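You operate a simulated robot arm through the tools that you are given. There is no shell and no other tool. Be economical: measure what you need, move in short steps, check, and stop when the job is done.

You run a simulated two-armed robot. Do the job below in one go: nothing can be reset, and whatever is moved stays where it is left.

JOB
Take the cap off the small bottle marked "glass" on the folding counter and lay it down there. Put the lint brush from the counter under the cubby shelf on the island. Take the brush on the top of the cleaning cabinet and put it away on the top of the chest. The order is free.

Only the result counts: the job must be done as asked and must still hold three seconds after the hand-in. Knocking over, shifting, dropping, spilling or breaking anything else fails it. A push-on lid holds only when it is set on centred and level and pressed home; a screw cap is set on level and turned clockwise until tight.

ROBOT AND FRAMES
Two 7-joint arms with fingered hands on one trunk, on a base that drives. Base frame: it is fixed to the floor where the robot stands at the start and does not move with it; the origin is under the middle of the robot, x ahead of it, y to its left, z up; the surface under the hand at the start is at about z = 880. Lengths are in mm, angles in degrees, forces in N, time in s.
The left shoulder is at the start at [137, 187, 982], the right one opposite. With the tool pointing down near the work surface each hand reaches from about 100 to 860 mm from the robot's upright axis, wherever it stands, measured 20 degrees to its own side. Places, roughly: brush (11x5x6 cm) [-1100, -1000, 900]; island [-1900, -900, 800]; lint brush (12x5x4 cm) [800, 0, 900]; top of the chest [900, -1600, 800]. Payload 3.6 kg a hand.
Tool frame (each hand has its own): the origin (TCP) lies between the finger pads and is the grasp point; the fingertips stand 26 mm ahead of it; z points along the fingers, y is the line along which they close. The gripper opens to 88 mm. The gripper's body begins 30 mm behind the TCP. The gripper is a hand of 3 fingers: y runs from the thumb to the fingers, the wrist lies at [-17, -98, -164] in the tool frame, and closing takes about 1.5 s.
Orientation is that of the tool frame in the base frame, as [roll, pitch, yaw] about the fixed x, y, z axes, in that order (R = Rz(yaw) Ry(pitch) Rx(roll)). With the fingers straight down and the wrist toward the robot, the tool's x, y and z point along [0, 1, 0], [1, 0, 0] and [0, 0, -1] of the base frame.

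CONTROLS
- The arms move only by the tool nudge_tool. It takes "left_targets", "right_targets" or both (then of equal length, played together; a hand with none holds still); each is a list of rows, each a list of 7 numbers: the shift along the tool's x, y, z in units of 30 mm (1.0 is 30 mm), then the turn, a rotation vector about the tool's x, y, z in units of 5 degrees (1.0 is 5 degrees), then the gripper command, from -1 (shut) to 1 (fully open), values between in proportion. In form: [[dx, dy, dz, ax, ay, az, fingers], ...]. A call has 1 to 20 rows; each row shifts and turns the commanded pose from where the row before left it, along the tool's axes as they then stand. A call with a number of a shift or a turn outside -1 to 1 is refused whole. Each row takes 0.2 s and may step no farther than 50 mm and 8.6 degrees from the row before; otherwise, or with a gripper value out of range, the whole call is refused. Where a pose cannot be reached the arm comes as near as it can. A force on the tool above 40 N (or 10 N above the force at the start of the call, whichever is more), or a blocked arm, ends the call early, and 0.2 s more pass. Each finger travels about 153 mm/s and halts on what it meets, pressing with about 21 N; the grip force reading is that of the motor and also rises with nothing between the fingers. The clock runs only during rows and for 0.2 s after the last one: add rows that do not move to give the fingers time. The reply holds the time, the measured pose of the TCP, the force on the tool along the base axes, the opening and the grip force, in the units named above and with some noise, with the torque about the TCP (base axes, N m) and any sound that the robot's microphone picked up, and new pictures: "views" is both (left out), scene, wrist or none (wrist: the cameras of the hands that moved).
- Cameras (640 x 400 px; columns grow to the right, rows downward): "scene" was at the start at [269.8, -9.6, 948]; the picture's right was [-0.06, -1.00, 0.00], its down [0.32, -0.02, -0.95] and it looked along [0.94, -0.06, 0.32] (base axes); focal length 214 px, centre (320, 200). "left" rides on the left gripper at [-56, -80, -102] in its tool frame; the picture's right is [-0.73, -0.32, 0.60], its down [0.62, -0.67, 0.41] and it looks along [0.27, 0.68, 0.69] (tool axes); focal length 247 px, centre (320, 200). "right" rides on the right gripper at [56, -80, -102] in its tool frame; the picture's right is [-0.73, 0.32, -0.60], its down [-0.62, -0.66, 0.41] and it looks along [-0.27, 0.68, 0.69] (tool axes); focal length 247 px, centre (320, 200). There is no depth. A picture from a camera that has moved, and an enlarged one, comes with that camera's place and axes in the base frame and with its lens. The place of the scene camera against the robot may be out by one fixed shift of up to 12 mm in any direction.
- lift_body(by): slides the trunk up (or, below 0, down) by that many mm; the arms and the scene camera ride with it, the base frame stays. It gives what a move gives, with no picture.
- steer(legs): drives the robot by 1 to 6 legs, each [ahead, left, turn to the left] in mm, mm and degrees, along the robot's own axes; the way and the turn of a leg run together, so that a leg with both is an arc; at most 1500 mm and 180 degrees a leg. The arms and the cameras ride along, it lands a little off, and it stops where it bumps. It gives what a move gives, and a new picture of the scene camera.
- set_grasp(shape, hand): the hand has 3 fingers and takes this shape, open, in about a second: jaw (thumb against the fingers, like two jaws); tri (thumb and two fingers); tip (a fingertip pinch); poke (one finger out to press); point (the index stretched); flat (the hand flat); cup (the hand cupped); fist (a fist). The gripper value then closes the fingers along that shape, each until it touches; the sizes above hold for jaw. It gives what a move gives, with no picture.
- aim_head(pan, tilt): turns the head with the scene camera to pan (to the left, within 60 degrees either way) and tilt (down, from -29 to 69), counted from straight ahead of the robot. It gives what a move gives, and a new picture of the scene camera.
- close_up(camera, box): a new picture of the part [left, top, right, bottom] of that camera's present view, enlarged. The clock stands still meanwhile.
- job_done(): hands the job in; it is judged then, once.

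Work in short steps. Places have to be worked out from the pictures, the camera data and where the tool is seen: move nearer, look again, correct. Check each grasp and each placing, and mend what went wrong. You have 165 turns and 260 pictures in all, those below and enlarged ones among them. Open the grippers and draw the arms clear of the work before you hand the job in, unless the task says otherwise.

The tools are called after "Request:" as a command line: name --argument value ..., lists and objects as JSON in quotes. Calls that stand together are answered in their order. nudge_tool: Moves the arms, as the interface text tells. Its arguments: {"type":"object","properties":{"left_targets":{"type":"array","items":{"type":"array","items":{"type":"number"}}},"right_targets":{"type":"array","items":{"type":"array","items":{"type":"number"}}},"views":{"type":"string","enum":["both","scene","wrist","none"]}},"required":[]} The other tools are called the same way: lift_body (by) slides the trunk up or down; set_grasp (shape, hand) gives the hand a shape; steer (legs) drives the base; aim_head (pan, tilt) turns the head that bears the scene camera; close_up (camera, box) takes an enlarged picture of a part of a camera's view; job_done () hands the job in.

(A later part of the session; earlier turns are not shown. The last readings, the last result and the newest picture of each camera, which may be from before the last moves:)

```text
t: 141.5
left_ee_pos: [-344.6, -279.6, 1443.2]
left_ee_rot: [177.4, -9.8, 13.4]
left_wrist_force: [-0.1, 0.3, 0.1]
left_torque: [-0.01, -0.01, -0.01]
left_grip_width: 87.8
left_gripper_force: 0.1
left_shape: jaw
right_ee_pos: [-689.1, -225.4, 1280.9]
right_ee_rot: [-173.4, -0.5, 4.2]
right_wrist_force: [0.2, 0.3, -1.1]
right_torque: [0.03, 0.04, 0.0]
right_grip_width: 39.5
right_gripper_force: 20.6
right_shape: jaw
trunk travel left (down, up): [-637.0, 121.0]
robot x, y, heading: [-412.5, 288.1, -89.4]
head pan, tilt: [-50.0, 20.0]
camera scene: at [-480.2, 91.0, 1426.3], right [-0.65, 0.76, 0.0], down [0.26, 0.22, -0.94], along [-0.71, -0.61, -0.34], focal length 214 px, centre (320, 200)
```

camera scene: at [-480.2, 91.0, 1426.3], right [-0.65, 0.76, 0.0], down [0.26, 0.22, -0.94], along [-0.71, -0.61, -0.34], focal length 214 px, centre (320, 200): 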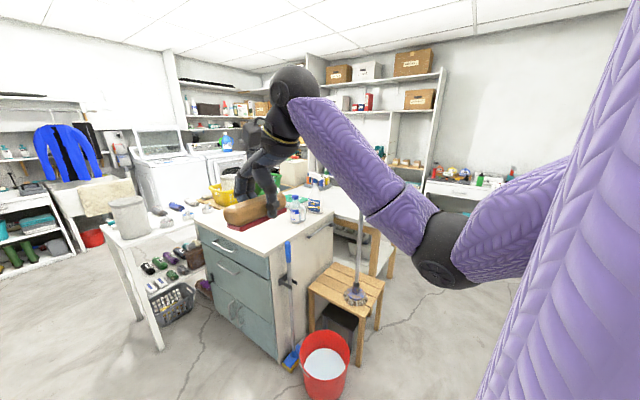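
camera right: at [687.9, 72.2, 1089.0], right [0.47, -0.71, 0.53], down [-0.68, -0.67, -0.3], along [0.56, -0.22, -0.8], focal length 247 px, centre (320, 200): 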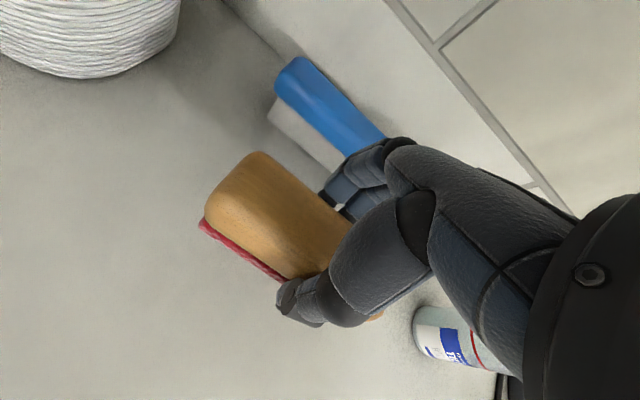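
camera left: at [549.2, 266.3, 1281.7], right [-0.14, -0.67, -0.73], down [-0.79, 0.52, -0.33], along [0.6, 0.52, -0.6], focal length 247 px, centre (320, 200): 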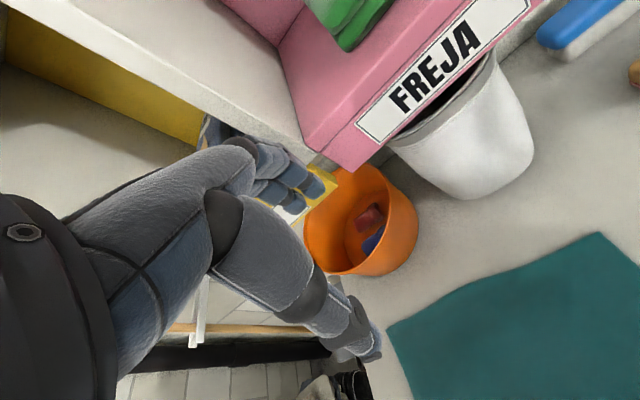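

The teal cabinet near [-1100, -1000] is the cleaning cabinet, with a stool and a bucket beside it; the wooden-legged white table beyond looks like the island. I turn another 90° right to see the free floor.

Request:
steer --legs '[[0, 0, -90]]'

Request:
aim_head --pan 25 --tilt 30

```text
t: 145.8
left_ee_pos: [-980.5, 230.3, 1443.0]
left_ee_rot: [177.5, -9.7, -77.5]
left_wrist_force: [-1.0, -0.1, -0.1]
left_torque: [0.03, 0.03, 0.0]
left_grip_width: 88.0
left_gripper_force: 0.0
left_shape: jaw
right_ee_pos: [-920.8, 574.0, 1280.8]
right_ee_rot: [-173.5, -0.6, -86.9]
right_wrist_force: [-0.2, 0.1, -1.8]
right_torque: [0.02, -0.04, 0.01]
right_grip_width: 39.4
right_gripper_force: 21.3
right_shape: jaw
trunk travel left (down, up): [-637.0, 121.0]
robot x, y, heading: [-410.6, 284.3, 179.4]
head pan, tilt: [-50.0, 20.0]
camera scene: at [-601.2, 356.4, 1426.4], right [0.77, 0.64, 0.0], down [0.22, -0.26, -0.94], along [-0.6, 0.73, -0.34], focal length 214 px, centre (320, 200)
```

scene: 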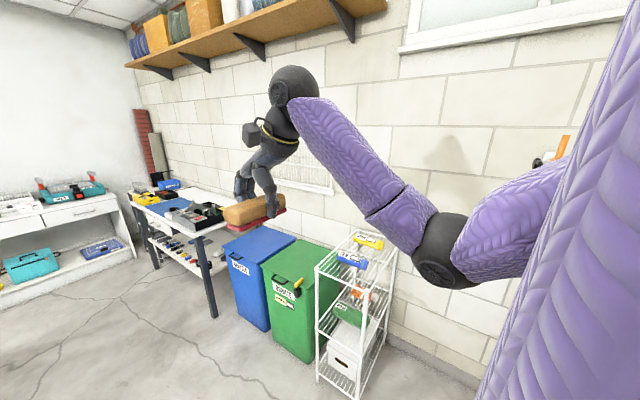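

```text
t: 147.2
left_ee_pos: [-981.8, 229.8, 1443.5]
left_ee_rot: [177.5, -9.6, -77.5]
left_wrist_force: [0.1, 0.2, -0.2]
left_torque: [0.01, 0.02, -0.01]
left_grip_width: 88.0
left_gripper_force: 0.1
left_shape: jaw
right_ee_pos: [-920.5, 574.3, 1280.9]
right_ee_rot: [-173.4, -0.5, -86.9]
right_wrist_force: [-0.8, 0.8, -1.0]
right_torque: [0.0, -0.03, -0.02]
right_grip_width: 39.5
right_gripper_force: 21.3
right_shape: jaw
trunk travel left (down, up): [-637.0, 121.0]
robot x, y, heading: [-410.4, 289.3, 179.3]
head pan, tilt: [25.0, 30.0]
camera scene: at [-624.3, 247.1, 1410.3], right [-0.41, 0.91, 0.0], down [0.46, 0.21, -0.87], along [-0.79, -0.36, -0.5], focal length 214 px, centre (320, 200)
```

scene: 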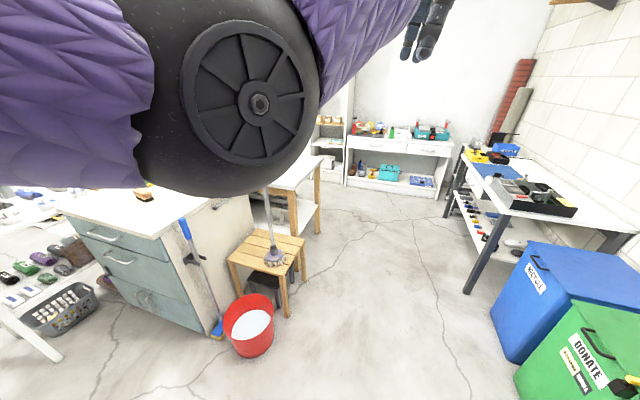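

There's a clear corridor. I drive along it toward the island's near end, then turn left to face it.

Request:
steer --legs '[[1400, 0, 0]]'

Request:
aim_head --pan 60 --tilt 30

```text
t: 154.3
left_ee_pos: [-2396.1, 265.7, 1444.0]
left_ee_rot: [177.3, -9.7, -78.6]
left_wrist_force: [-0.3, -0.4, 0.0]
left_torque: [0.04, 0.02, 0.04]
left_grip_width: 88.0
left_gripper_force: 0.1
left_shape: jaw
right_ee_pos: [-2328.2, 608.2, 1280.3]
right_ee_rot: [-173.4, -0.6, -87.8]
right_wrist_force: [0.3, -0.6, -1.2]
right_torque: [0.02, -0.02, 0.02]
right_grip_width: 39.3
right_gripper_force: 21.1
right_shape: jaw
trunk travel left (down, up): [-637.0, 121.0]
robot x, y, heading: [-1823.7, 308.1, 178.7]
head pan, tilt: [25.0, 30.0]
camera scene: at [-2038.2, 276.3, 1410.3], right [-0.4, 0.92, 0.0], down [0.46, 0.2, -0.87], along [-0.79, -0.34, -0.5], focal length 214 px, centre (320, 200)
```

scene: 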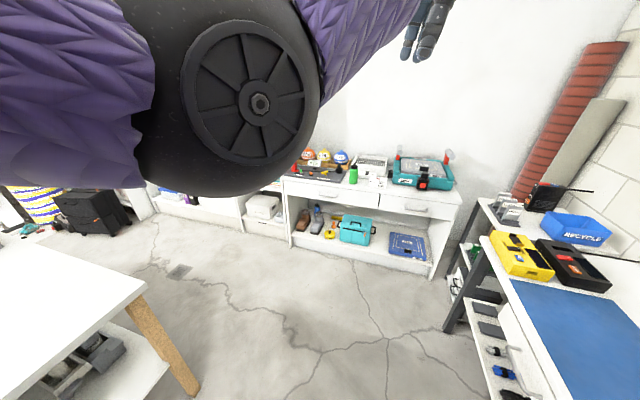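

```text
t: 155.3
left_ee_pos: [-2395.2, 264.8, 1443.2]
left_ee_rot: [177.4, -9.7, -78.6]
left_wrist_force: [-0.6, 0.2, -0.2]
left_torque: [0.0, 0.01, 0.0]
left_grip_width: 87.9
left_gripper_force: 0.2
left_shape: jaw
right_ee_pos: [-2329.8, 608.0, 1280.2]
right_ee_rot: [-173.4, -0.5, -87.8]
right_wrist_force: [-0.7, 0.1, -1.5]
right_torque: [-0.01, 0.0, -0.02]
right_grip_width: 39.5
right_gripper_force: 20.9
right_shape: jaw
trunk travel left (down, up): [-637.0, 121.0]
robot x, y, heading: [-1824.0, 313.2, 178.6]
head pan, tilt: [60.0, 30.0]
camera scene: at [-2002.5, 235.2, 1410.3], right [-0.85, 0.52, 0.0], down [0.26, 0.43, -0.87], along [-0.45, -0.74, -0.5], focal length 214 px, centre (320, 200)
```

scene: 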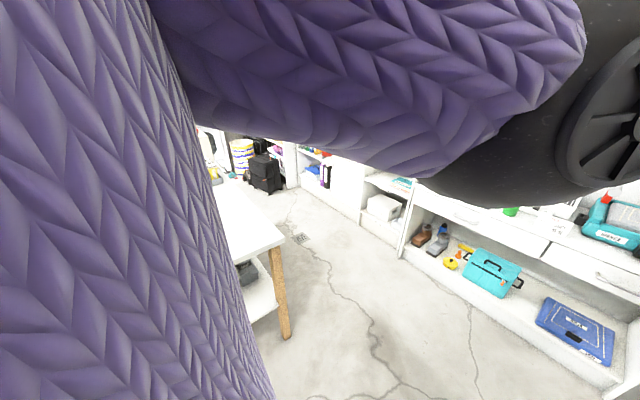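

The island's near end is at y≈-440, x from about -1560 to -2240. I turn left to face it and look.

Request:
steer --legs '[[0, 0, 90]]'

Request:
aim_head --pan 0 --tilt 40

```text
t: 159.5
left_ee_pos: [-1783.6, -256.5, 1442.7]
left_ee_rot: [177.4, -9.6, 10.7]
left_wrist_force: [-0.5, -0.3, -0.1]
left_torque: [0.01, 0.05, 0.01]
left_grip_width: 87.8
left_gripper_force: 0.0
left_shape: jaw
right_ee_pos: [-2124.6, -188.1, 1281.1]
right_ee_rot: [-173.4, -0.4, 1.5]
right_wrist_force: [0.1, 0.6, -1.3]
right_torque: [-0.01, 0.03, 0.0]
right_grip_width: 39.1
right_gripper_force: 20.3
right_shape: jaw
trunk travel left (down, up): [-637.0, 121.0]
robot x, y, heading: [-1828.3, 316.1, -91.8]
head pan, tilt: [60.0, 30.0]
camera scene: at [-1751.9, 129.1, 1410.3], right [-0.53, -0.85, 0.0], down [-0.42, 0.27, -0.87], along [0.73, -0.46, -0.5], focal length 214 px, centre (320, 200)
```

scene: 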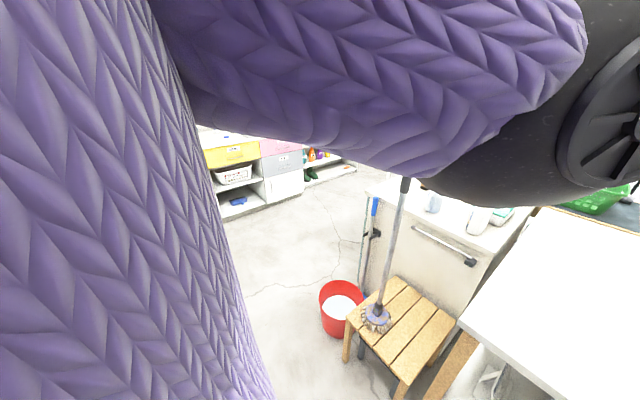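

```text
t: 160.8
left_ee_pos: [-1782.9, -256.7, 1444.1]
left_ee_rot: [177.3, -9.7, 10.9]
left_wrist_force: [0.3, -0.1, 0.6]
left_torque: [0.0, 0.01, -0.01]
left_grip_width: 87.9
left_gripper_force: 0.0
left_shape: jaw
right_ee_pos: [-2125.6, -186.8, 1281.1]
right_ee_rot: [-173.3, -0.5, 1.5]
right_wrist_force: [0.4, 0.1, -0.9]
right_torque: [-0.03, 0.04, 0.0]
right_grip_width: 39.2
right_gripper_force: 21.0
right_shape: jaw
trunk travel left (down, up): [-637.0, 121.0]
robot x, y, heading: [-1827.9, 312.6, -92.2]
head pan, tilt: [0.0, 40.0]
camera scene: at [-1831.6, 92.2, 1395.0], right [-1.0, 0.04, 0.0], down [0.02, 0.64, -0.77], along [-0.03, -0.77, -0.64], focal length 214 px, centre (320, 200)
```

scene: 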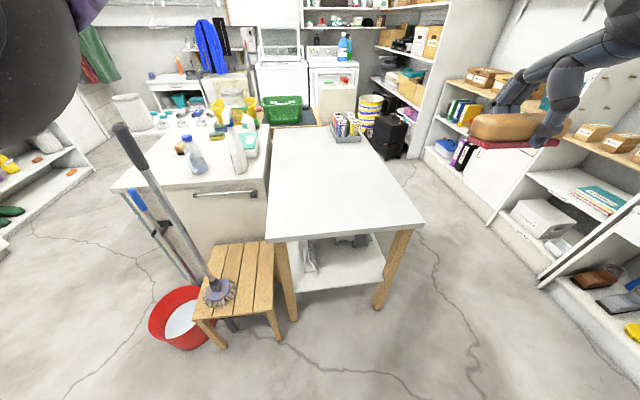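

Clear view: the island's top is empty at the near end. I drive closer, keeping off the stool.

Request:
steer --legs '[[290, -60, 2]]'

Request:
close_up --camera "scene" --box '[80, 80, 290, 220]'

```text
t: 162.8
left_ee_pos: [-1828.4, -538.9, 1443.7]
left_ee_rot: [177.3, -9.8, 13.0]
left_wrist_force: [0.7, -0.4, -0.3]
left_torque: [0.0, -0.03, -0.01]
left_grip_width: 87.8
left_gripper_force: 0.0
left_shape: jaw
right_ee_pos: [-2172.5, -482.2, 1279.3]
right_ee_rot: [-173.3, -0.6, 3.8]
right_wrist_force: [0.1, 0.1, -1.8]
right_torque: [0.01, -0.01, 0.01]
right_grip_width: 39.1
right_gripper_force: 20.9
right_shape: jaw
trunk travel left (down, up): [-637.0, 121.0]
robot x, y, heading: [-1892.8, 27.8, -90.0]
head pan, tilt: [0.0, 40.0]
camera scene: at [-1889.5, -192.8, 1394.9], right [-1.0, 0.0, 0.0], down [0.0, 0.64, -0.77], along [0.0, -0.77, -0.64], focal length 214 px, centre (320, 200)
```

scene: 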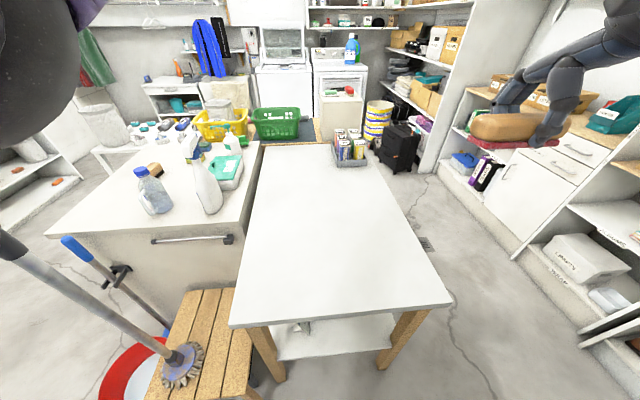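

```text
2.86 times, centred on (185, 150) of scene
camera zoom: at [-1889.5, -192.8, 1394.9], right [-1.0, 0.0, 0.0], down [0.0, 0.64, -0.77], along [0.0, -0.77, -0.64], focal length 613 px, centre (706, 343)
```

zoom: 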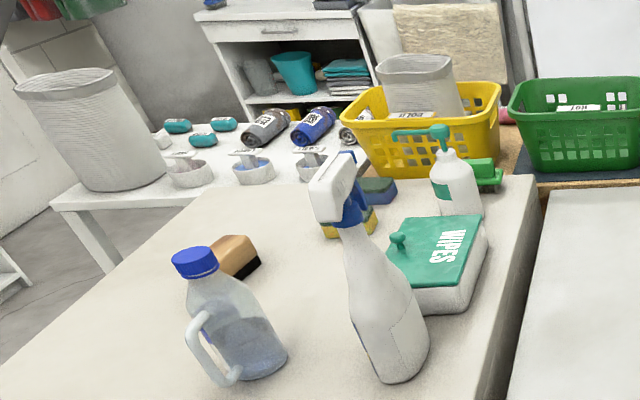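

The brush for later is behind the jug on the cabinet, at about [-1200, -960]. Now I level the right hand and carry the lint brush over the island, and lower the trunk 250 mm.

Request:
nudge_tool --right_targets '[[0.82, 0.66, 0, -0.19, 0, 0, -1], [0.82, 0.66, 0, -0.19, 0, 0, -1], [0.82, 0.66, 0, -0.19, 0, 0, -1], [0.82, 0.66, 0, -0.19, 0, 0, -1], [0.82, 0.66, 0, -0.19, 0, 0, -1], [0.82, 0.66, 0, -0.19, 0, 0, -1], [0.82, 0.66, 0, -0.19, 0, 0, -1], [0, 0, 0, 0, 0, 0, -1]]' --views "none"

Request:
lift_body --by -250

Request:
aim_head --pan -5 --tilt 35

```text
t: 164.6
left_ee_pos: [-1828.8, -538.8, 1444.3]
left_ee_rot: [177.4, -9.7, 12.9]
left_wrist_force: [-0.4, 0.0, -1.3]
left_torque: [0.0, 0.01, 0.0]
left_grip_width: 87.7
left_gripper_force: 0.1
left_shape: jaw
right_ee_pos: [-1994.0, -609.3, 1271.3]
right_ee_rot: [179.9, -0.5, 3.6]
right_wrist_force: [-0.1, -0.3, -1.4]
right_torque: [-0.02, 0.0, 0.04]
right_grip_width: 39.1
right_gripper_force: 20.9
right_shape: jaw
trunk travel left (down, up): [-637.0, 121.0]
robot x, y, heading: [-1893.2, 27.9, -90.0]
head pan, tilt: [0.0, 40.0]
```

```text
t: 167.2
left_ee_pos: [-1829.7, -538.5, 1194.3]
left_ee_rot: [177.4, -9.8, 13.0]
left_wrist_force: [0.0, 0.4, 1.1]
left_torque: [-0.04, 0.03, -0.01]
left_grip_width: 88.1
left_gripper_force: 0.0
left_shape: jaw
right_ee_pos: [-1992.2, -608.9, 1023.1]
right_ee_rot: [180.0, -0.5, 3.8]
right_wrist_force: [-0.4, 0.4, -0.7]
right_torque: [-0.01, 0.0, -0.01]
right_grip_width: 39.0
right_gripper_force: 21.1
right_shape: jaw
trunk travel left (down, up): [-387.0, 371.0]
robot x, y, heading: [-1893.6, 27.4, -89.8]
head pan, tilt: [0.0, 40.0]
```

```text
t: 167.8
left_ee_pos: [-1828.3, -539.3, 1193.8]
left_ee_rot: [177.4, -9.6, 12.9]
left_wrist_force: [0.2, 0.9, -0.1]
left_torque: [0.02, 0.01, 0.01]
left_grip_width: 88.0
left_gripper_force: 0.1
left_shape: jaw
right_ee_pos: [-1991.0, -609.0, 1023.1]
right_ee_rot: [179.9, -0.5, 3.7]
right_wrist_force: [-0.2, 0.1, -1.7]
right_torque: [0.02, 0.03, -0.04]
right_grip_width: 39.2
right_gripper_force: 21.6
right_shape: jaw
trunk travel left (down, up): [-387.0, 371.0]
robot x, y, heading: [-1891.0, 27.7, -90.2]
head pan, tilt: [-5.0, 35.0]
camera scene: at [-1897.0, -209.6, 1143.9], right [-1.0, 0.09, 0.0], down [0.05, 0.57, -0.82], along [-0.07, -0.82, -0.57], focal length 214 px, centre (320, 200)
```

scene: 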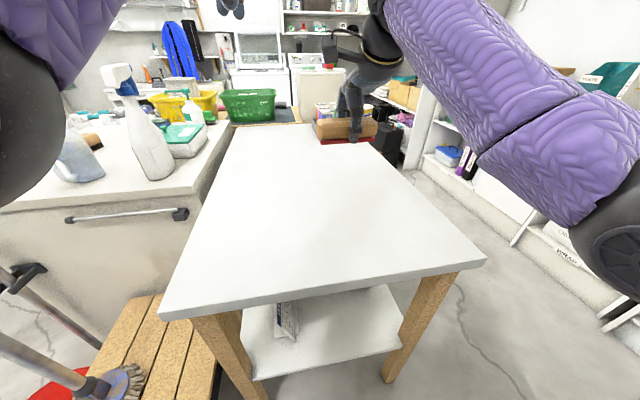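

The brush is over the island. I lower it most of the way.

Request:
nudge_tool --right_targets '[[0, 0, 0.95, 0, 0, 0, -1], [0, 0, 0.95, 0, 0, 0, -1], [0, 0, 0.95, 0, 0, 0, -1], [0, 0, 0.95, 0, 0, 0, -1], [0, 0, 0.95, 0, 0, 0, -1], [0, 0, 0.9, 0, 0, 0, -1], [0, 0, 0, 0, 0, 0, -1]]' --views "both"

Request:
close_up --camera "scene" --box '[280, 80, 440, 220]'

```text
t: 169.4
left_ee_pos: [-1828.8, -539.2, 1193.2]
left_ee_rot: [177.3, -9.6, 13.0]
left_wrist_force: [-0.1, -0.5, -0.3]
left_torque: [-0.03, 0.01, 0.0]
left_grip_width: 88.0
left_gripper_force: 0.1
left_shape: jaw
right_ee_pos: [-1990.4, -608.1, 853.6]
right_ee_rot: [-179.9, -0.5, 3.7]
right_wrist_force: [0.3, 0.0, -0.8]
right_torque: [0.01, 0.03, -0.02]
right_grip_width: 39.1
right_gripper_force: 21.3
right_shape: jaw
trunk travel left (down, up): [-387.0, 371.0]
robot x, y, heading: [-1890.5, 31.0, -90.1]
head pan, tilt: [-5.0, 35.0]
camera scene: at [-1897.1, -209.5, 1144.0], right [-1.0, 0.09, 0.0], down [0.05, 0.57, -0.82], along [-0.07, -0.82, -0.57], focal length 214 px, centre (320, 200)
camera right: at [-1939.3, -525.8, 957.7], right [-0.72, -0.37, 0.59], down [-0.66, 0.62, -0.42], along [-0.22, -0.69, -0.69], focal length 247 px, centre (320, 200)
```

scene: 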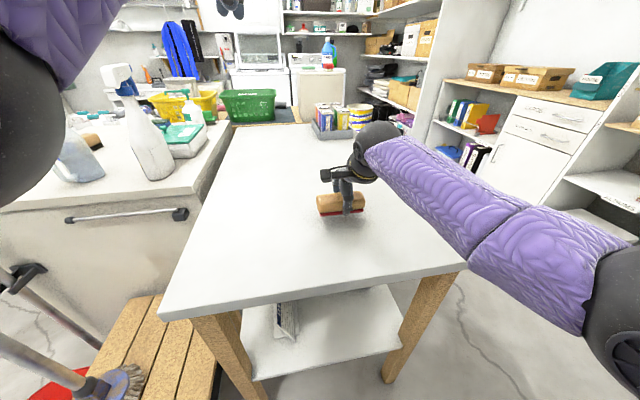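
right: 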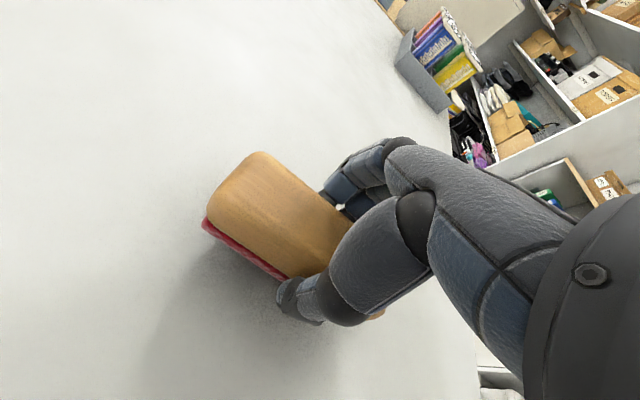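

```text
2.86 times, centred on (360, 150) of scene
camera zoom: at [-1897.1, -209.5, 1144.0], right [-1.0, 0.09, 0.0], down [0.05, 0.57, -0.82], along [-0.07, -0.82, -0.57], focal length 613 px, centre (206, 343)
```

zoom: 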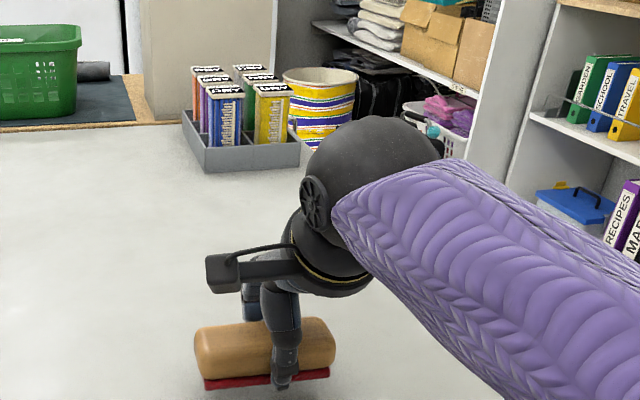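

Still above the surface and roughly level. I feel down in small steps.

Request:
nudge_tool --right_targets '[[0, 0, 0.2, 0, 0, 0, -1], [0, 0, 0.13, 0, 0, 0, -1], [0, 0, 0.1, 0, 0, 0, -1], [0, 0, 0, 0, 0, 0, -1]]' --views "none"

Request:
nudge_tool --right_targets '[[0, 0, 0.1, 0, 0, 0, -1], [0, 0, 0.1, 0, 0, 0, -1], [0, 0, 0, 0, 0, 0, -1]]' --views "none"

Request:
close_up --camera "scene" --box '[300, 150, 400, 240]'

```text
t: 170.4
left_ee_pos: [-1827.9, -540.2, 1193.0]
left_ee_rot: [177.4, -9.5, 13.0]
left_wrist_force: [0.8, 0.1, 0.4]
left_torque: [0.01, 0.03, -0.01]
left_grip_width: 87.8
left_gripper_force: 0.1
left_shape: jaw
right_ee_pos: [-1989.7, -608.7, 841.5]
right_ee_rot: [-180.0, -0.6, 3.7]
right_wrist_force: [-0.5, -0.7, -0.5]
right_torque: [0.01, -0.03, -0.01]
right_grip_width: 38.7
right_gripper_force: 20.9
right_shape: jaw
trunk travel left (down, up): [-387.0, 371.0]
robot x, y, heading: [-1892.4, 31.8, -89.9]
head pan, tilt: [-5.0, 35.0]
```

```text
t: 171.2
left_ee_pos: [-1828.2, -537.8, 1193.2]
left_ee_rot: [177.4, -9.6, 13.0]
left_wrist_force: [-0.4, 1.2, -0.2]
left_torque: [0.0, 0.03, 0.0]
left_grip_width: 87.8
left_gripper_force: 0.0
left_shape: jaw
right_ee_pos: [-1989.7, -609.0, 833.8]
right_ee_rot: [-180.0, -0.5, 3.7]
right_wrist_force: [0.1, 0.4, -1.1]
right_torque: [-0.01, -0.01, 0.03]
right_grip_width: 38.4
right_gripper_force: 20.4
right_shape: jaw
trunk travel left (down, up): [-387.0, 371.0]
robot x, y, heading: [-1890.9, 27.1, -90.1]
head pan, tilt: [-5.0, 35.0]
```

```text
4.44 times, centred on (350, 195) of scene
camera zoom: at [-1897.0, -209.5, 1144.0], right [-1.0, 0.09, 0.0], down [0.05, 0.57, -0.82], along [-0.07, -0.82, -0.57], focal length 953 px, centre (187, 222)
```

zoom: 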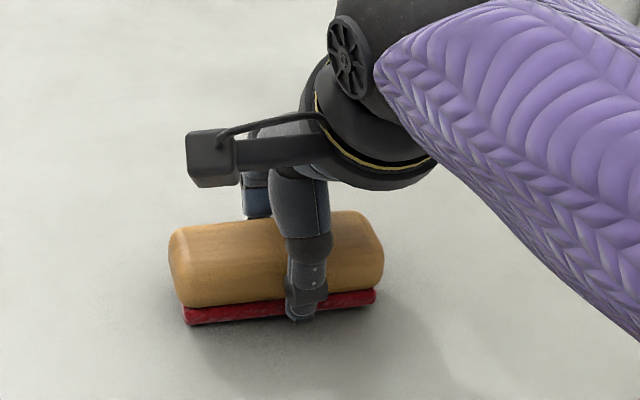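

Still a little gap. I continue down.

Request:
nudge_tool --right_targets '[[0, 0, 0.1, 0, 0, 0, -1], [0, 0, 0.1, 0, 0, 0, -1], [0, 0, 0, 0, 0, 0, -1]]' --views "none"

Request:
nudge_tool --right_targets '[[0, 0, 0.1, 0, 0, 0, -1], [0, 0, 0, 0, 0, 0, -1]]' --views "none"

Request:
close_up --camera "scene" --box '[300, 150, 400, 240]'

```text
t: 172.0
left_ee_pos: [-1827.9, -539.3, 1194.1]
left_ee_rot: [177.5, -9.6, 12.9]
left_wrist_force: [0.3, 0.2, 0.4]
left_torque: [0.04, -0.04, -0.03]
left_grip_width: 87.7
left_gripper_force: 0.0
left_shape: jaw
right_ee_pos: [-1990.1, -610.0, 830.4]
right_ee_rot: [179.8, -0.4, 3.8]
right_wrist_force: [-0.1, 0.4, 4.1]
right_torque: [0.03, 0.01, -0.01]
right_grip_width: 39.1
right_gripper_force: 21.1
right_shape: jaw
trunk travel left (down, up): [-387.0, 371.0]
robot x, y, heading: [-1888.9, 26.8, -90.1]
head pan, tilt: [-5.0, 35.0]
```

```text
t: 172.6
left_ee_pos: [-1827.4, -537.3, 1194.4]
left_ee_rot: [177.2, -9.5, 12.9]
left_wrist_force: [0.3, 0.1, 0.1]
left_torque: [-0.04, 0.03, 0.02]
left_grip_width: 87.9
left_gripper_force: 0.1
left_shape: jaw
right_ee_pos: [-1990.1, -610.2, 830.7]
right_ee_rot: [179.6, -0.6, 3.7]
right_wrist_force: [-1.5, 0.4, 16.4]
right_torque: [0.12, 0.0, -0.04]
right_grip_width: 39.5
right_gripper_force: 20.6
right_shape: jaw
trunk travel left (down, up): [-387.0, 371.0]
robot x, y, heading: [-1891.6, 28.6, -89.9]
head pan, tilt: [-5.0, 35.0]
```

```text
4.44 times, centred on (350, 195) of scene
camera zoom: at [-1896.9, -207.9, 1144.5], right [-1.0, 0.09, 0.0], down [0.05, 0.57, -0.82], along [-0.07, -0.82, -0.57], focal length 953 px, centre (187, 222)
```

zoom: 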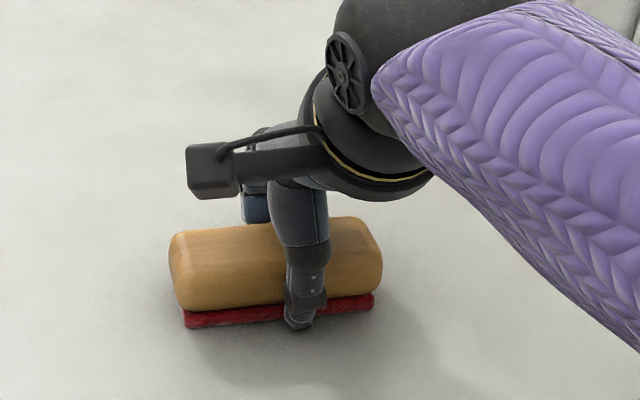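

The brush is resting on the island (16 N). I open slowly and lift the hand.

Request:
nudge_tool --right_targets '[[0, 0, -0.05, 0, 0, 0, -0.1], [0, 0, 0, 0, 0, 0, 0.2], [0, 0, 0, 0, 0, 0, 0.6], [0, 0, 0, 0, 0, 0, 1], [0, 0, 0, 0, 0, 0, 1], [0, 0, -0.5, 0, 0, 0, 1], [0, 0, -1, 0, 0, 0, 1], [0, 0, -1, 0, 0, 0, 1], [0, 0, -1, 0, 0, 0, 1], [0, 0, -1, 0, 0, 0, 1], [0, 0, -1, 0, 0, 0, 1], [0, 0, -1, 0, 0, 0, 1], [0, 0, -1, 0, 0, 0, 1], [0, 0, -1, 0, 0, 0, 1], [0, 0, -1, 0, 0, 0, 1]]' --views "scene"

```text
t: 175.8
left_ee_pos: [-1828.2, -539.5, 1193.9]
left_ee_rot: [177.4, -9.6, 12.9]
left_wrist_force: [0.3, 0.5, 0.1]
left_torque: [0.0, -0.01, 0.03]
left_grip_width: 87.8
left_gripper_force: 0.1
left_shape: jaw
right_ee_pos: [-1993.3, -606.9, 1112.6]
right_ee_rot: [-180.0, -0.3, 3.7]
right_wrist_force: [-0.2, 0.5, 0.9]
right_torque: [0.0, -0.02, 0.0]
right_grip_width: 87.8
right_gripper_force: 0.0
right_shape: jaw
trunk travel left (down, up): [-387.0, 371.0]
robot x, y, heading: [-1894.0, 26.3, -90.1]
head pan, tilt: [-5.0, 35.0]
camera scene: at [-1897.0, -209.3, 1144.0], right [-1.0, 0.09, 0.0], down [0.05, 0.57, -0.82], along [-0.07, -0.82, -0.57], focal length 214 px, centre (320, 200)
```

scene: 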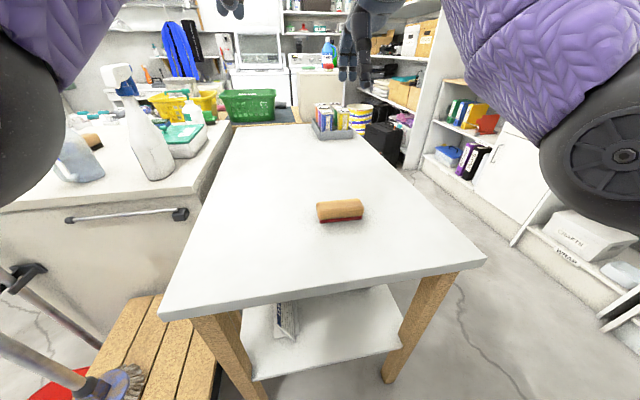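

The lint brush lies on the island. Next is the brush on the cabinet, which I'll reach from its +x side. I raise the trunk 200 mm, back away and strafe over.

Request:
lift_body --by 200

Request:
steer --legs '[[-290, 0, 0], [0, 1490, 0]]'

Request:
aim_head --pan 0 --tilt 30

```text
t: 178.0
left_ee_pos: [-1828.9, -539.1, 1394.5]
left_ee_rot: [177.4, -9.5, 12.9]
left_wrist_force: [1.0, 0.6, 0.9]
left_torque: [-0.04, -0.02, 0.01]
left_grip_width: 88.1
left_gripper_force: 0.1
left_shape: jaw
right_ee_pos: [-1992.4, -608.9, 1312.0]
right_ee_rot: [180.0, -0.5, 3.7]
right_wrist_force: [0.8, -0.2, 0.0]
right_torque: [-0.02, 0.02, 0.0]
right_grip_width: 87.7
right_gripper_force: 0.0
right_shape: jaw
trunk travel left (down, up): [-587.0, 171.0]
robot x, y, heading: [-1889.6, 29.4, -90.2]
head pan, tilt: [-5.0, 35.0]
```

```text
t: 186.9
left_ee_pos: [-350.6, -253.5, 1393.2]
left_ee_rot: [177.4, -9.6, 12.7]
left_wrist_force: [1.0, 0.0, 0.3]
left_torque: [-0.01, 0.03, -0.04]
left_grip_width: 87.9
left_gripper_force: 0.1
left_shape: jaw
right_ee_pos: [-514.0, -323.5, 1310.9]
right_ee_rot: [-179.9, -0.4, 3.4]
right_wrist_force: [0.3, 0.4, -0.5]
right_torque: [0.02, -0.02, -0.01]
right_grip_width: 87.5
right_gripper_force: 0.1
right_shape: jaw
trunk travel left (down, up): [-587.0, 171.0]
robot x, y, heading: [-411.4, 316.3, -90.4]
head pan, tilt: [-5.0, 35.0]
camera scene: at [-418.5, 89.5, 1352.0], right [-1.0, 0.09, 0.0], down [0.05, 0.57, -0.82], along [-0.07, -0.82, -0.57], focal length 214 px, centre (320, 200)
```

scene: 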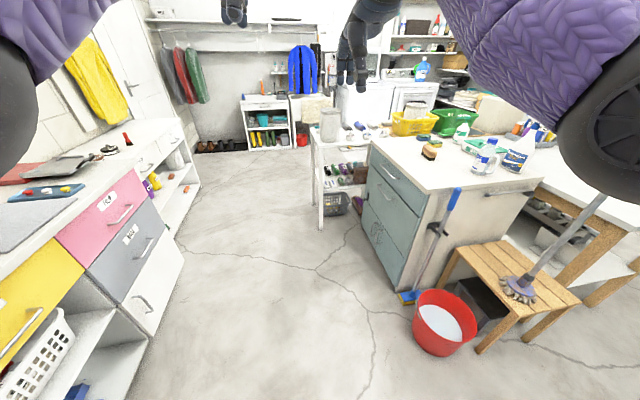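

```text
t: 187.6
left_ee_pos: [-351.1, -253.5, 1393.1]
left_ee_rot: [177.4, -9.6, 12.7]
left_wrist_force: [-0.1, 0.0, 0.5]
left_torque: [-0.02, 0.01, -0.02]
left_grip_width: 87.9
left_gripper_force: 0.0
left_shape: jaw
right_ee_pos: [-515.3, -323.9, 1311.6]
right_ee_rot: [-180.0, -0.5, 3.5]
right_wrist_force: [-1.1, 0.9, 0.5]
right_torque: [0.0, 0.01, 0.02]
right_grip_width: 87.8
right_gripper_force: 0.1
right_shape: jaw
trunk travel left (down, up): [-587.0, 171.0]
robot x, y, heading: [-410.7, 318.2, -90.2]
head pan, tilt: [0.0, 30.0]
camera scene: at [-411.0, 86.7, 1359.7], right [-1.0, 0.0, 0.0], down [0.0, 0.5, -0.87], along [0.0, -0.87, -0.5], focal length 214 px, centre (320, 200)
```

scene: 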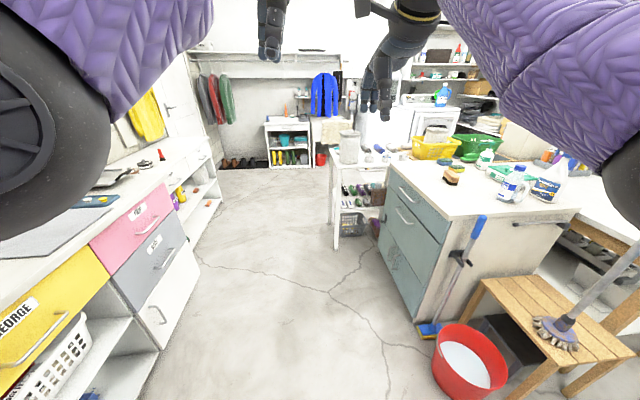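

The brush is at about [-1113, -972] and the cabinet's front face at x≈-890. I drive alongside and turn to face it.

Request:
close_up --camera "scene" --box '[400, 130, 560, 230]'

Request:
steer --legs '[[1040, 0, 0], [0, 0, -90]]'

Request:
aim_head --pan 15 --tilt 40

```text
4.00 times, centred on (480, 180) of scene
camera zoom: at [-411.0, 86.7, 1359.7], right [-1.0, 0.0, 0.0], down [0.0, 0.5, -0.87], along [0.0, -0.87, -0.5], focal length 858 px, centre (-320, 280)
```

zoom: 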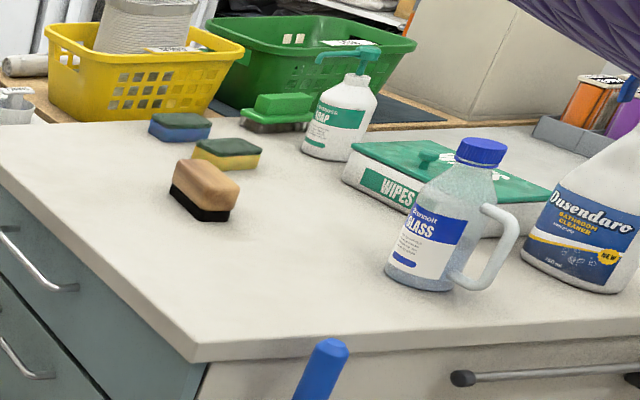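

```text
t: 196.7
left_ee_pos: [-988.1, -789.9, 1392.4]
left_ee_rot: [177.4, -9.5, -76.9]
left_wrist_force: [0.0, -0.6, 0.1]
left_torque: [0.02, -0.01, 0.01]
left_grip_width: 87.8
left_gripper_force: 0.0
left_shape: jaw
right_ee_pos: [-1058.0, -626.6, 1311.6]
right_ee_rot: [180.0, -0.5, -86.2]
right_wrist_force: [-0.5, -0.8, -0.3]
right_torque: [0.0, 0.02, 0.01]
right_grip_width: 87.8
right_gripper_force: 0.1
right_shape: jaw
trunk travel left (down, up): [-587.0, 171.0]
robot x, y, heading: [-420.2, -724.0, -180.1]
head pan, tilt: [0.0, 30.0]
camera scene: at [-640.5, -731.4, 1359.8], right [0.0, 1.0, 0.0], down [0.5, 0.0, -0.87], along [-0.87, 0.0, -0.5], focal length 214 px, centre (320, 200)
```

scene: 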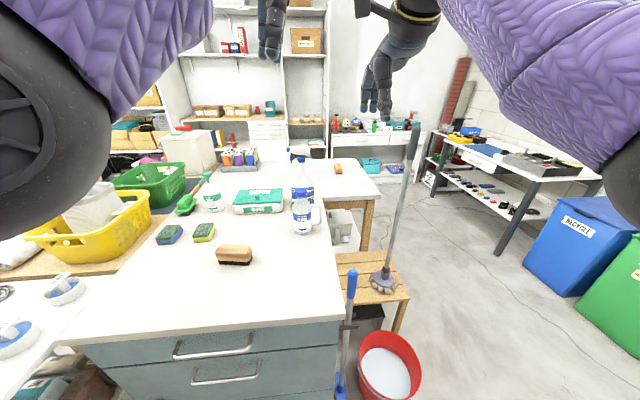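

```text
t: 197.5
left_ee_pos: [-987.6, -790.3, 1394.5]
left_ee_rot: [177.3, -9.6, -77.0]
left_wrist_force: [0.3, -0.8, -0.9]
left_torque: [-0.03, -0.01, -0.07]
left_grip_width: 87.8
left_gripper_force: 0.1
left_shape: jaw
right_ee_pos: [-1058.3, -627.0, 1313.1]
right_ee_rot: [180.0, -0.5, -86.3]
right_wrist_force: [-0.1, -0.8, -0.1]
right_torque: [-0.02, 0.01, -0.01]
right_grip_width: 87.7
right_gripper_force: 0.0
right_shape: jaw
trunk travel left (down, up): [-587.0, 171.0]
robot x, y, heading: [-417.3, -725.8, -180.2]
head pan, tilt: [15.0, 40.0]
camera scene: at [-632.2, -753.4, 1344.5], right [-0.26, 0.97, 0.0], down [0.62, 0.17, -0.77], along [-0.74, -0.2, -0.64], focal length 214 px, centre (320, 200)
```

scene: 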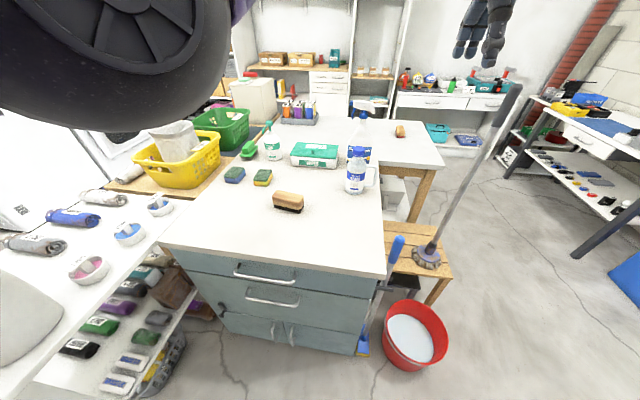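

The brush's long axis is along y and it sits at about [-1101, -985], outward of the left shoulder, so I'll use the left hand. I straighten the left hand and pull the right hand back and up, then move 80 mm closer.

Request:
nudge_tool --left_targets '[[0, 0, 0, 0.18, -0.64, 0.87, 1], [0, 0, 0, 0.18, -0.64, 0.87, 1], [0, 0, 0, 0.18, -0.64, 0.87, 1], [0, 0, 0, 0, 0, 0, 1], [0, 0, 0, 0, 0, 0, 1], [0, 0, 0, 0, 0, 0, 1]]' --right_targets '[[0, -0.9, -0.5, 0, 0, 0, 1], [0, -0.9, -0.5, 0, 0, 0, 1], [0, -0.9, -0.5, 0, 0, 0, 1], [0, -0.9, -0.5, 0, 0, 0, 1], [0, -0.9, -0.5, 0, 0, 0, 1], [0, -0.9, -0.5, 0, 0, 0, 1]]' --views "none"

Request:
steer --legs '[[80, 0, 0]]'

```text
t: 198.9
left_ee_pos: [-987.2, -790.5, 1393.3]
left_ee_rot: [-178.8, -0.2, -90.1]
left_wrist_force: [0.0, -0.8, 0.4]
left_torque: [0.03, -0.01, -0.04]
left_grip_width: 87.9
left_gripper_force: 0.0
left_shape: jaw
right_ee_pos: [-943.5, -616.2, 1374.3]
right_ee_rot: [179.9, -0.5, -86.2]
right_wrist_force: [0.0, -0.6, -0.9]
right_torque: [0.0, -0.01, 0.02]
right_grip_width: 87.9
right_gripper_force: 0.1
right_shape: jaw
right hand out of reach, approached as far as the arm can: row 5, 6
trunk travel left (down, up): [-587.0, 171.0]
robot x, y, heading: [-419.8, -724.0, -180.0]
head pan, tilt: [15.0, 40.0]
```

```text
t: 200.0
left_ee_pos: [-1070.3, -790.9, 1393.4]
left_ee_rot: [-178.8, -0.2, -90.0]
left_wrist_force: [0.4, 0.3, 0.0]
left_torque: [0.01, 0.02, -0.02]
left_grip_width: 87.7
left_gripper_force: 0.0
left_shape: jaw
right_ee_pos: [-1026.2, -617.6, 1372.4]
right_ee_rot: [180.0, -0.5, -86.2]
right_wrist_force: [-0.2, -0.6, -0.1]
right_torque: [0.01, -0.07, -0.03]
right_grip_width: 88.0
right_gripper_force: 0.0
right_shape: jaw
trunk travel left (down, up): [-587.0, 171.0]
robot x, y, heading: [-502.2, -726.4, -179.9]
head pan, tilt: [15.0, 40.0]
camera scene: at [-714.1, -753.7, 1344.1], right [-0.26, 0.97, 0.0], down [0.62, 0.17, -0.77], along [-0.74, -0.2, -0.64], focal length 214 px, centre (320, 200)
```

scene: 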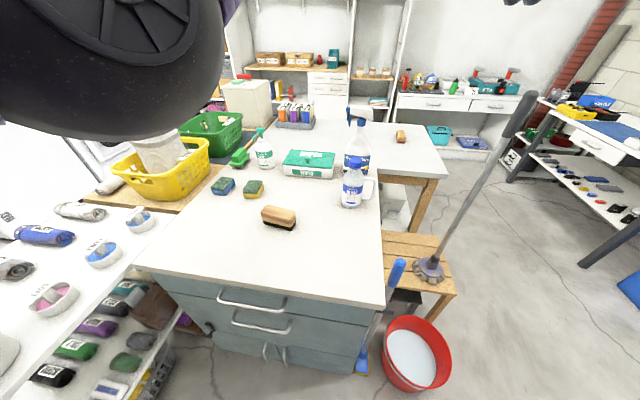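

I move the left hand over toward the brush, descending to z≈1150.

Request:
nudge_tool --left_targets '[[0.72, 0.05, 0.9, 0, 0, 0, 1], [0.72, 0.05, 0.9, 0, 0, 0, 1], [0.72, 0.05, 0.9, 0, 0, 0, 1], [0.72, 0.05, 0.9, 0, 0, 0, 1], [0.72, 0.05, 0.9, 0, 0, 0, 1], [0.72, 0.05, 0.9, 0, 0, 0, 1], [0.72, 0.05, 0.9, 0, 0, 0, 1], [0.72, 0.05, 0.9, 0, 0, 0, 1], [0.72, 0.05, 0.9, 0, 0, 0, 1], [0, 0, 0, 0, 0, 0, 1]]' --views "both"

```text
t: 202.2
left_ee_pos: [-1074.7, -984.9, 1149.6]
left_ee_rot: [-178.8, 0.0, -90.1]
left_wrist_force: [0.5, -0.2, 0.1]
left_torque: [-0.01, 0.0, 0.0]
left_grip_width: 87.9
left_gripper_force: 0.0
left_shape: jaw
right_ee_pos: [-1023.6, -616.8, 1373.2]
right_ee_rot: [179.9, -0.5, -86.3]
right_wrist_force: [0.2, 0.4, -0.7]
right_torque: [-0.02, -0.02, 0.02]
right_grip_width: 88.0
right_gripper_force: 0.0
right_shape: jaw
trunk travel left (down, up): [-587.0, 171.0]
robot x, y, heading: [-500.3, -728.7, -179.9]
head pan, tilt: [15.0, 40.0]
camera scene: at [-712.3, -753.2, 1344.4], right [-0.26, 0.97, 0.0], down [0.62, 0.17, -0.77], along [-0.74, -0.2, -0.64], focal length 214 px, centre (320, 200)
camera left: at [-996.6, -928.3, 1253.8], right [0.33, 0.73, -0.59], down [0.67, -0.63, -0.4], along [-0.66, -0.27, -0.7], focal length 247 px, centre (320, 200)
```

scene: 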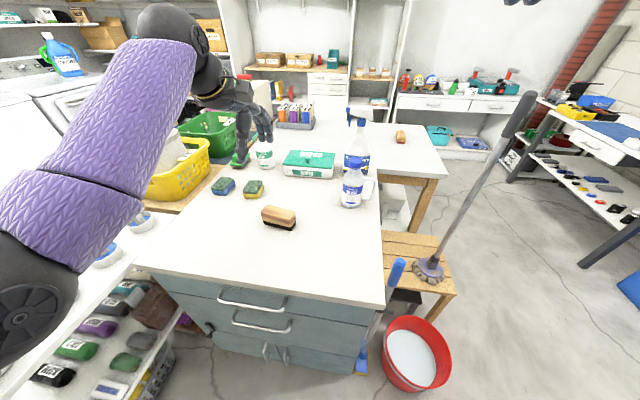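
left: 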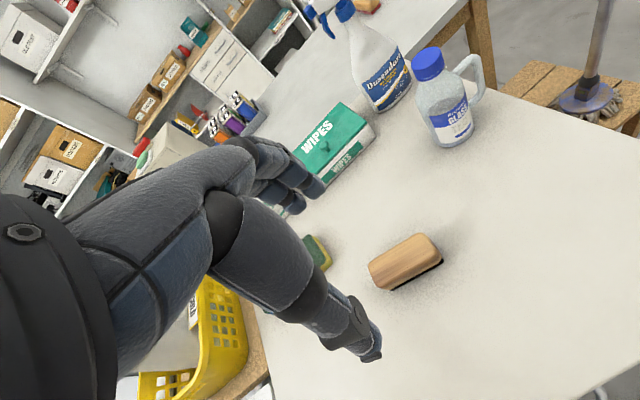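

The left camera places the brush centre near [-1123, -990]. I descend to z≈1010 for a closer look.

Request:
nudge_tool --left_targets '[[0.03, 0.24, 0.93, 0, 0, 0, 1], [0.03, 0.24, 0.93, 0, 0, 0, 1], [0.03, 0.24, 0.93, 0, 0, 0, 1], [0.03, 0.24, 0.93, 0, 0, 0, 1], [0.03, 0.24, 0.93, 0, 0, 0, 1], [0, 0, 0, 0, 0, 0, 1]]' --views "both"

Request:
close_up --camera "scene" --box '[220, 140, 340, 250]'

```text
t: 203.6
left_ee_pos: [-1107.8, -990.1, 1009.3]
left_ee_rot: [-178.7, -0.2, -90.1]
left_wrist_force: [-0.6, 0.3, 0.2]
left_torque: [-0.05, 0.0, 0.01]
left_grip_width: 87.9
left_gripper_force: 0.1
left_shape: jaw
right_ee_pos: [-1023.3, -618.9, 1375.0]
right_ee_rot: [179.9, -0.5, -86.2]
right_wrist_force: [-0.2, 0.7, 0.5]
right_torque: [-0.02, -0.01, 0.01]
right_grip_width: 88.0
right_gripper_force: 0.0
right_shape: jaw
trunk travel left (down, up): [-587.0, 171.0]
robot x, y, heading: [-499.5, -730.6, -180.0]
head pan, tilt: [15.0, 40.0]
camera scene: at [-712.1, -753.7, 1344.5], right [-0.26, 0.97, 0.0], down [0.62, 0.17, -0.77], along [-0.74, -0.2, -0.64], focal length 214 px, centre (320, 200)
camera left: at [-1030.4, -933.9, 1113.0], right [0.33, 0.73, -0.59], down [0.67, -0.63, -0.4], along [-0.66, -0.27, -0.7], focal length 247 px, centre (320, 200)
```

scene: 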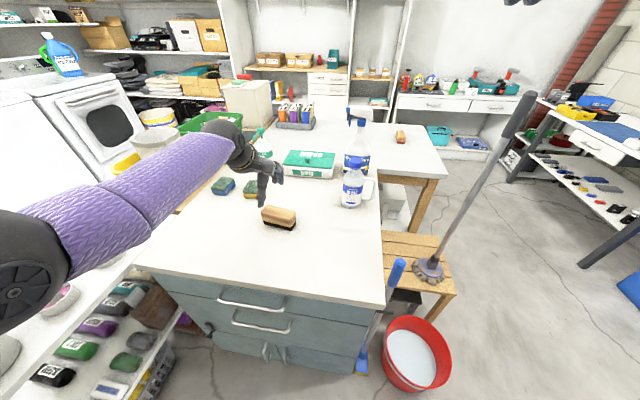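
left: 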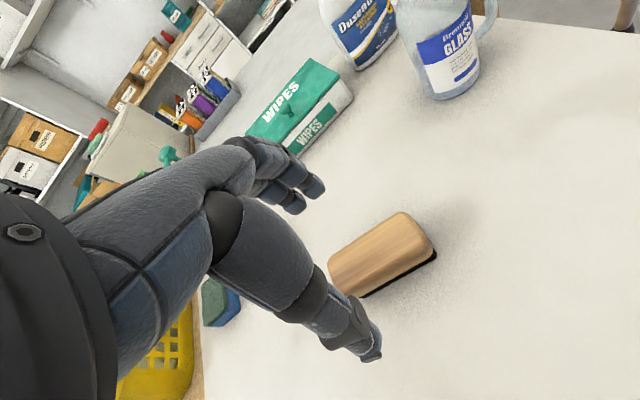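

```text
3.64 times, centred on (280, 195) of scene
camera zoom: at [-712.1, -753.7, 1344.5], right [-0.26, 0.97, 0.0], down [0.62, 0.17, -0.77], along [-0.74, -0.2, -0.64], focal length 780 px, centre (466, 218)
```

zoom: 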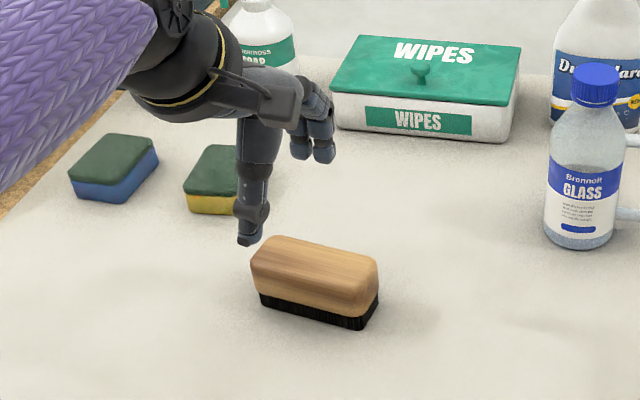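

The brush centre is ≈[-1125, -988] and its top z≈940. I shift 17 mm forward and descend to grip height in two stages.

Request:
nudge_tool --left_targets '[[0, 0.57, 0, 0, 0, 0, 1], [0, 0, 0.9, 0, 0, 0, 1], [0, 0, 0.9, 0, 0, 0, 1], [0, 0, 0.4, 0, 0, 0, 1], [0, 0, 0, 0, 0, 0, 1]]' --views "both"

Request:
close_up --camera "scene" --box '[220, 140, 340, 250]'

```text
t: 204.8
left_ee_pos: [-1125.2, -991.0, 955.9]
left_ee_rot: [-178.8, -0.1, -90.2]
left_wrist_force: [-0.2, 0.6, 0.1]
left_torque: [0.0, 0.01, 0.04]
left_grip_width: 87.7
left_gripper_force: 0.1
left_shape: jaw
left hand out of reach, approached as far as the arm can: row 4
right_ee_pos: [-1024.4, -616.5, 1373.8]
right_ee_rot: [179.9, -0.5, -86.2]
right_wrist_force: [0.9, 0.6, 0.3]
right_torque: [0.0, 0.01, 0.0]
right_grip_width: 87.8
right_gripper_force: 0.1
right_shape: jaw
trunk travel left (down, up): [-587.0, 171.0]
robot x, y, heading: [-498.7, -725.7, -179.8]
head pan, tilt: [15.0, 40.0]
camera scene: at [-712.4, -753.7, 1344.4], right [-0.26, 0.97, 0.0], down [0.62, 0.17, -0.77], along [-0.74, -0.2, -0.64], focal length 214 px, centre (320, 200)
camera left: at [-1047.4, -934.4, 1059.7], right [0.33, 0.73, -0.59], down [0.67, -0.63, -0.4], along [-0.66, -0.27, -0.7], focal length 247 px, centre (320, 200)
```

scene: 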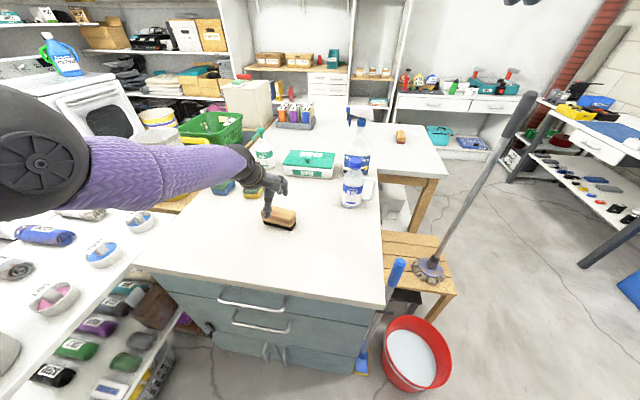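
left: 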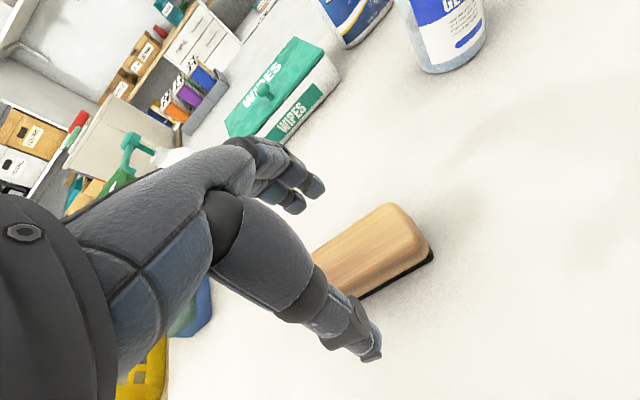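

```text
3.64 times, centred on (280, 195) of scene
camera zoom: at [-712.4, -753.7, 1344.4], right [-0.26, 0.97, 0.0], down [0.62, 0.17, -0.77], along [-0.74, -0.2, -0.64], focal length 780 px, centre (466, 218)
```

zoom: 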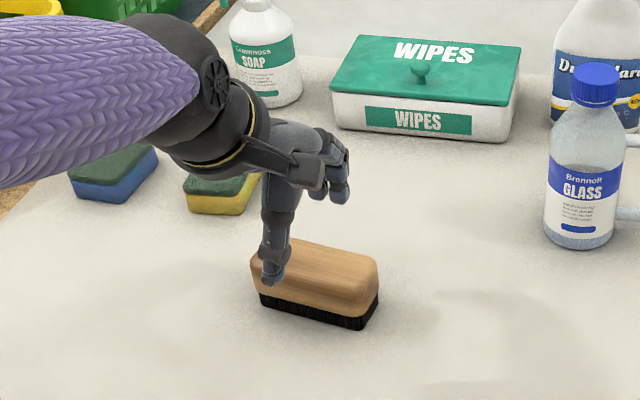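

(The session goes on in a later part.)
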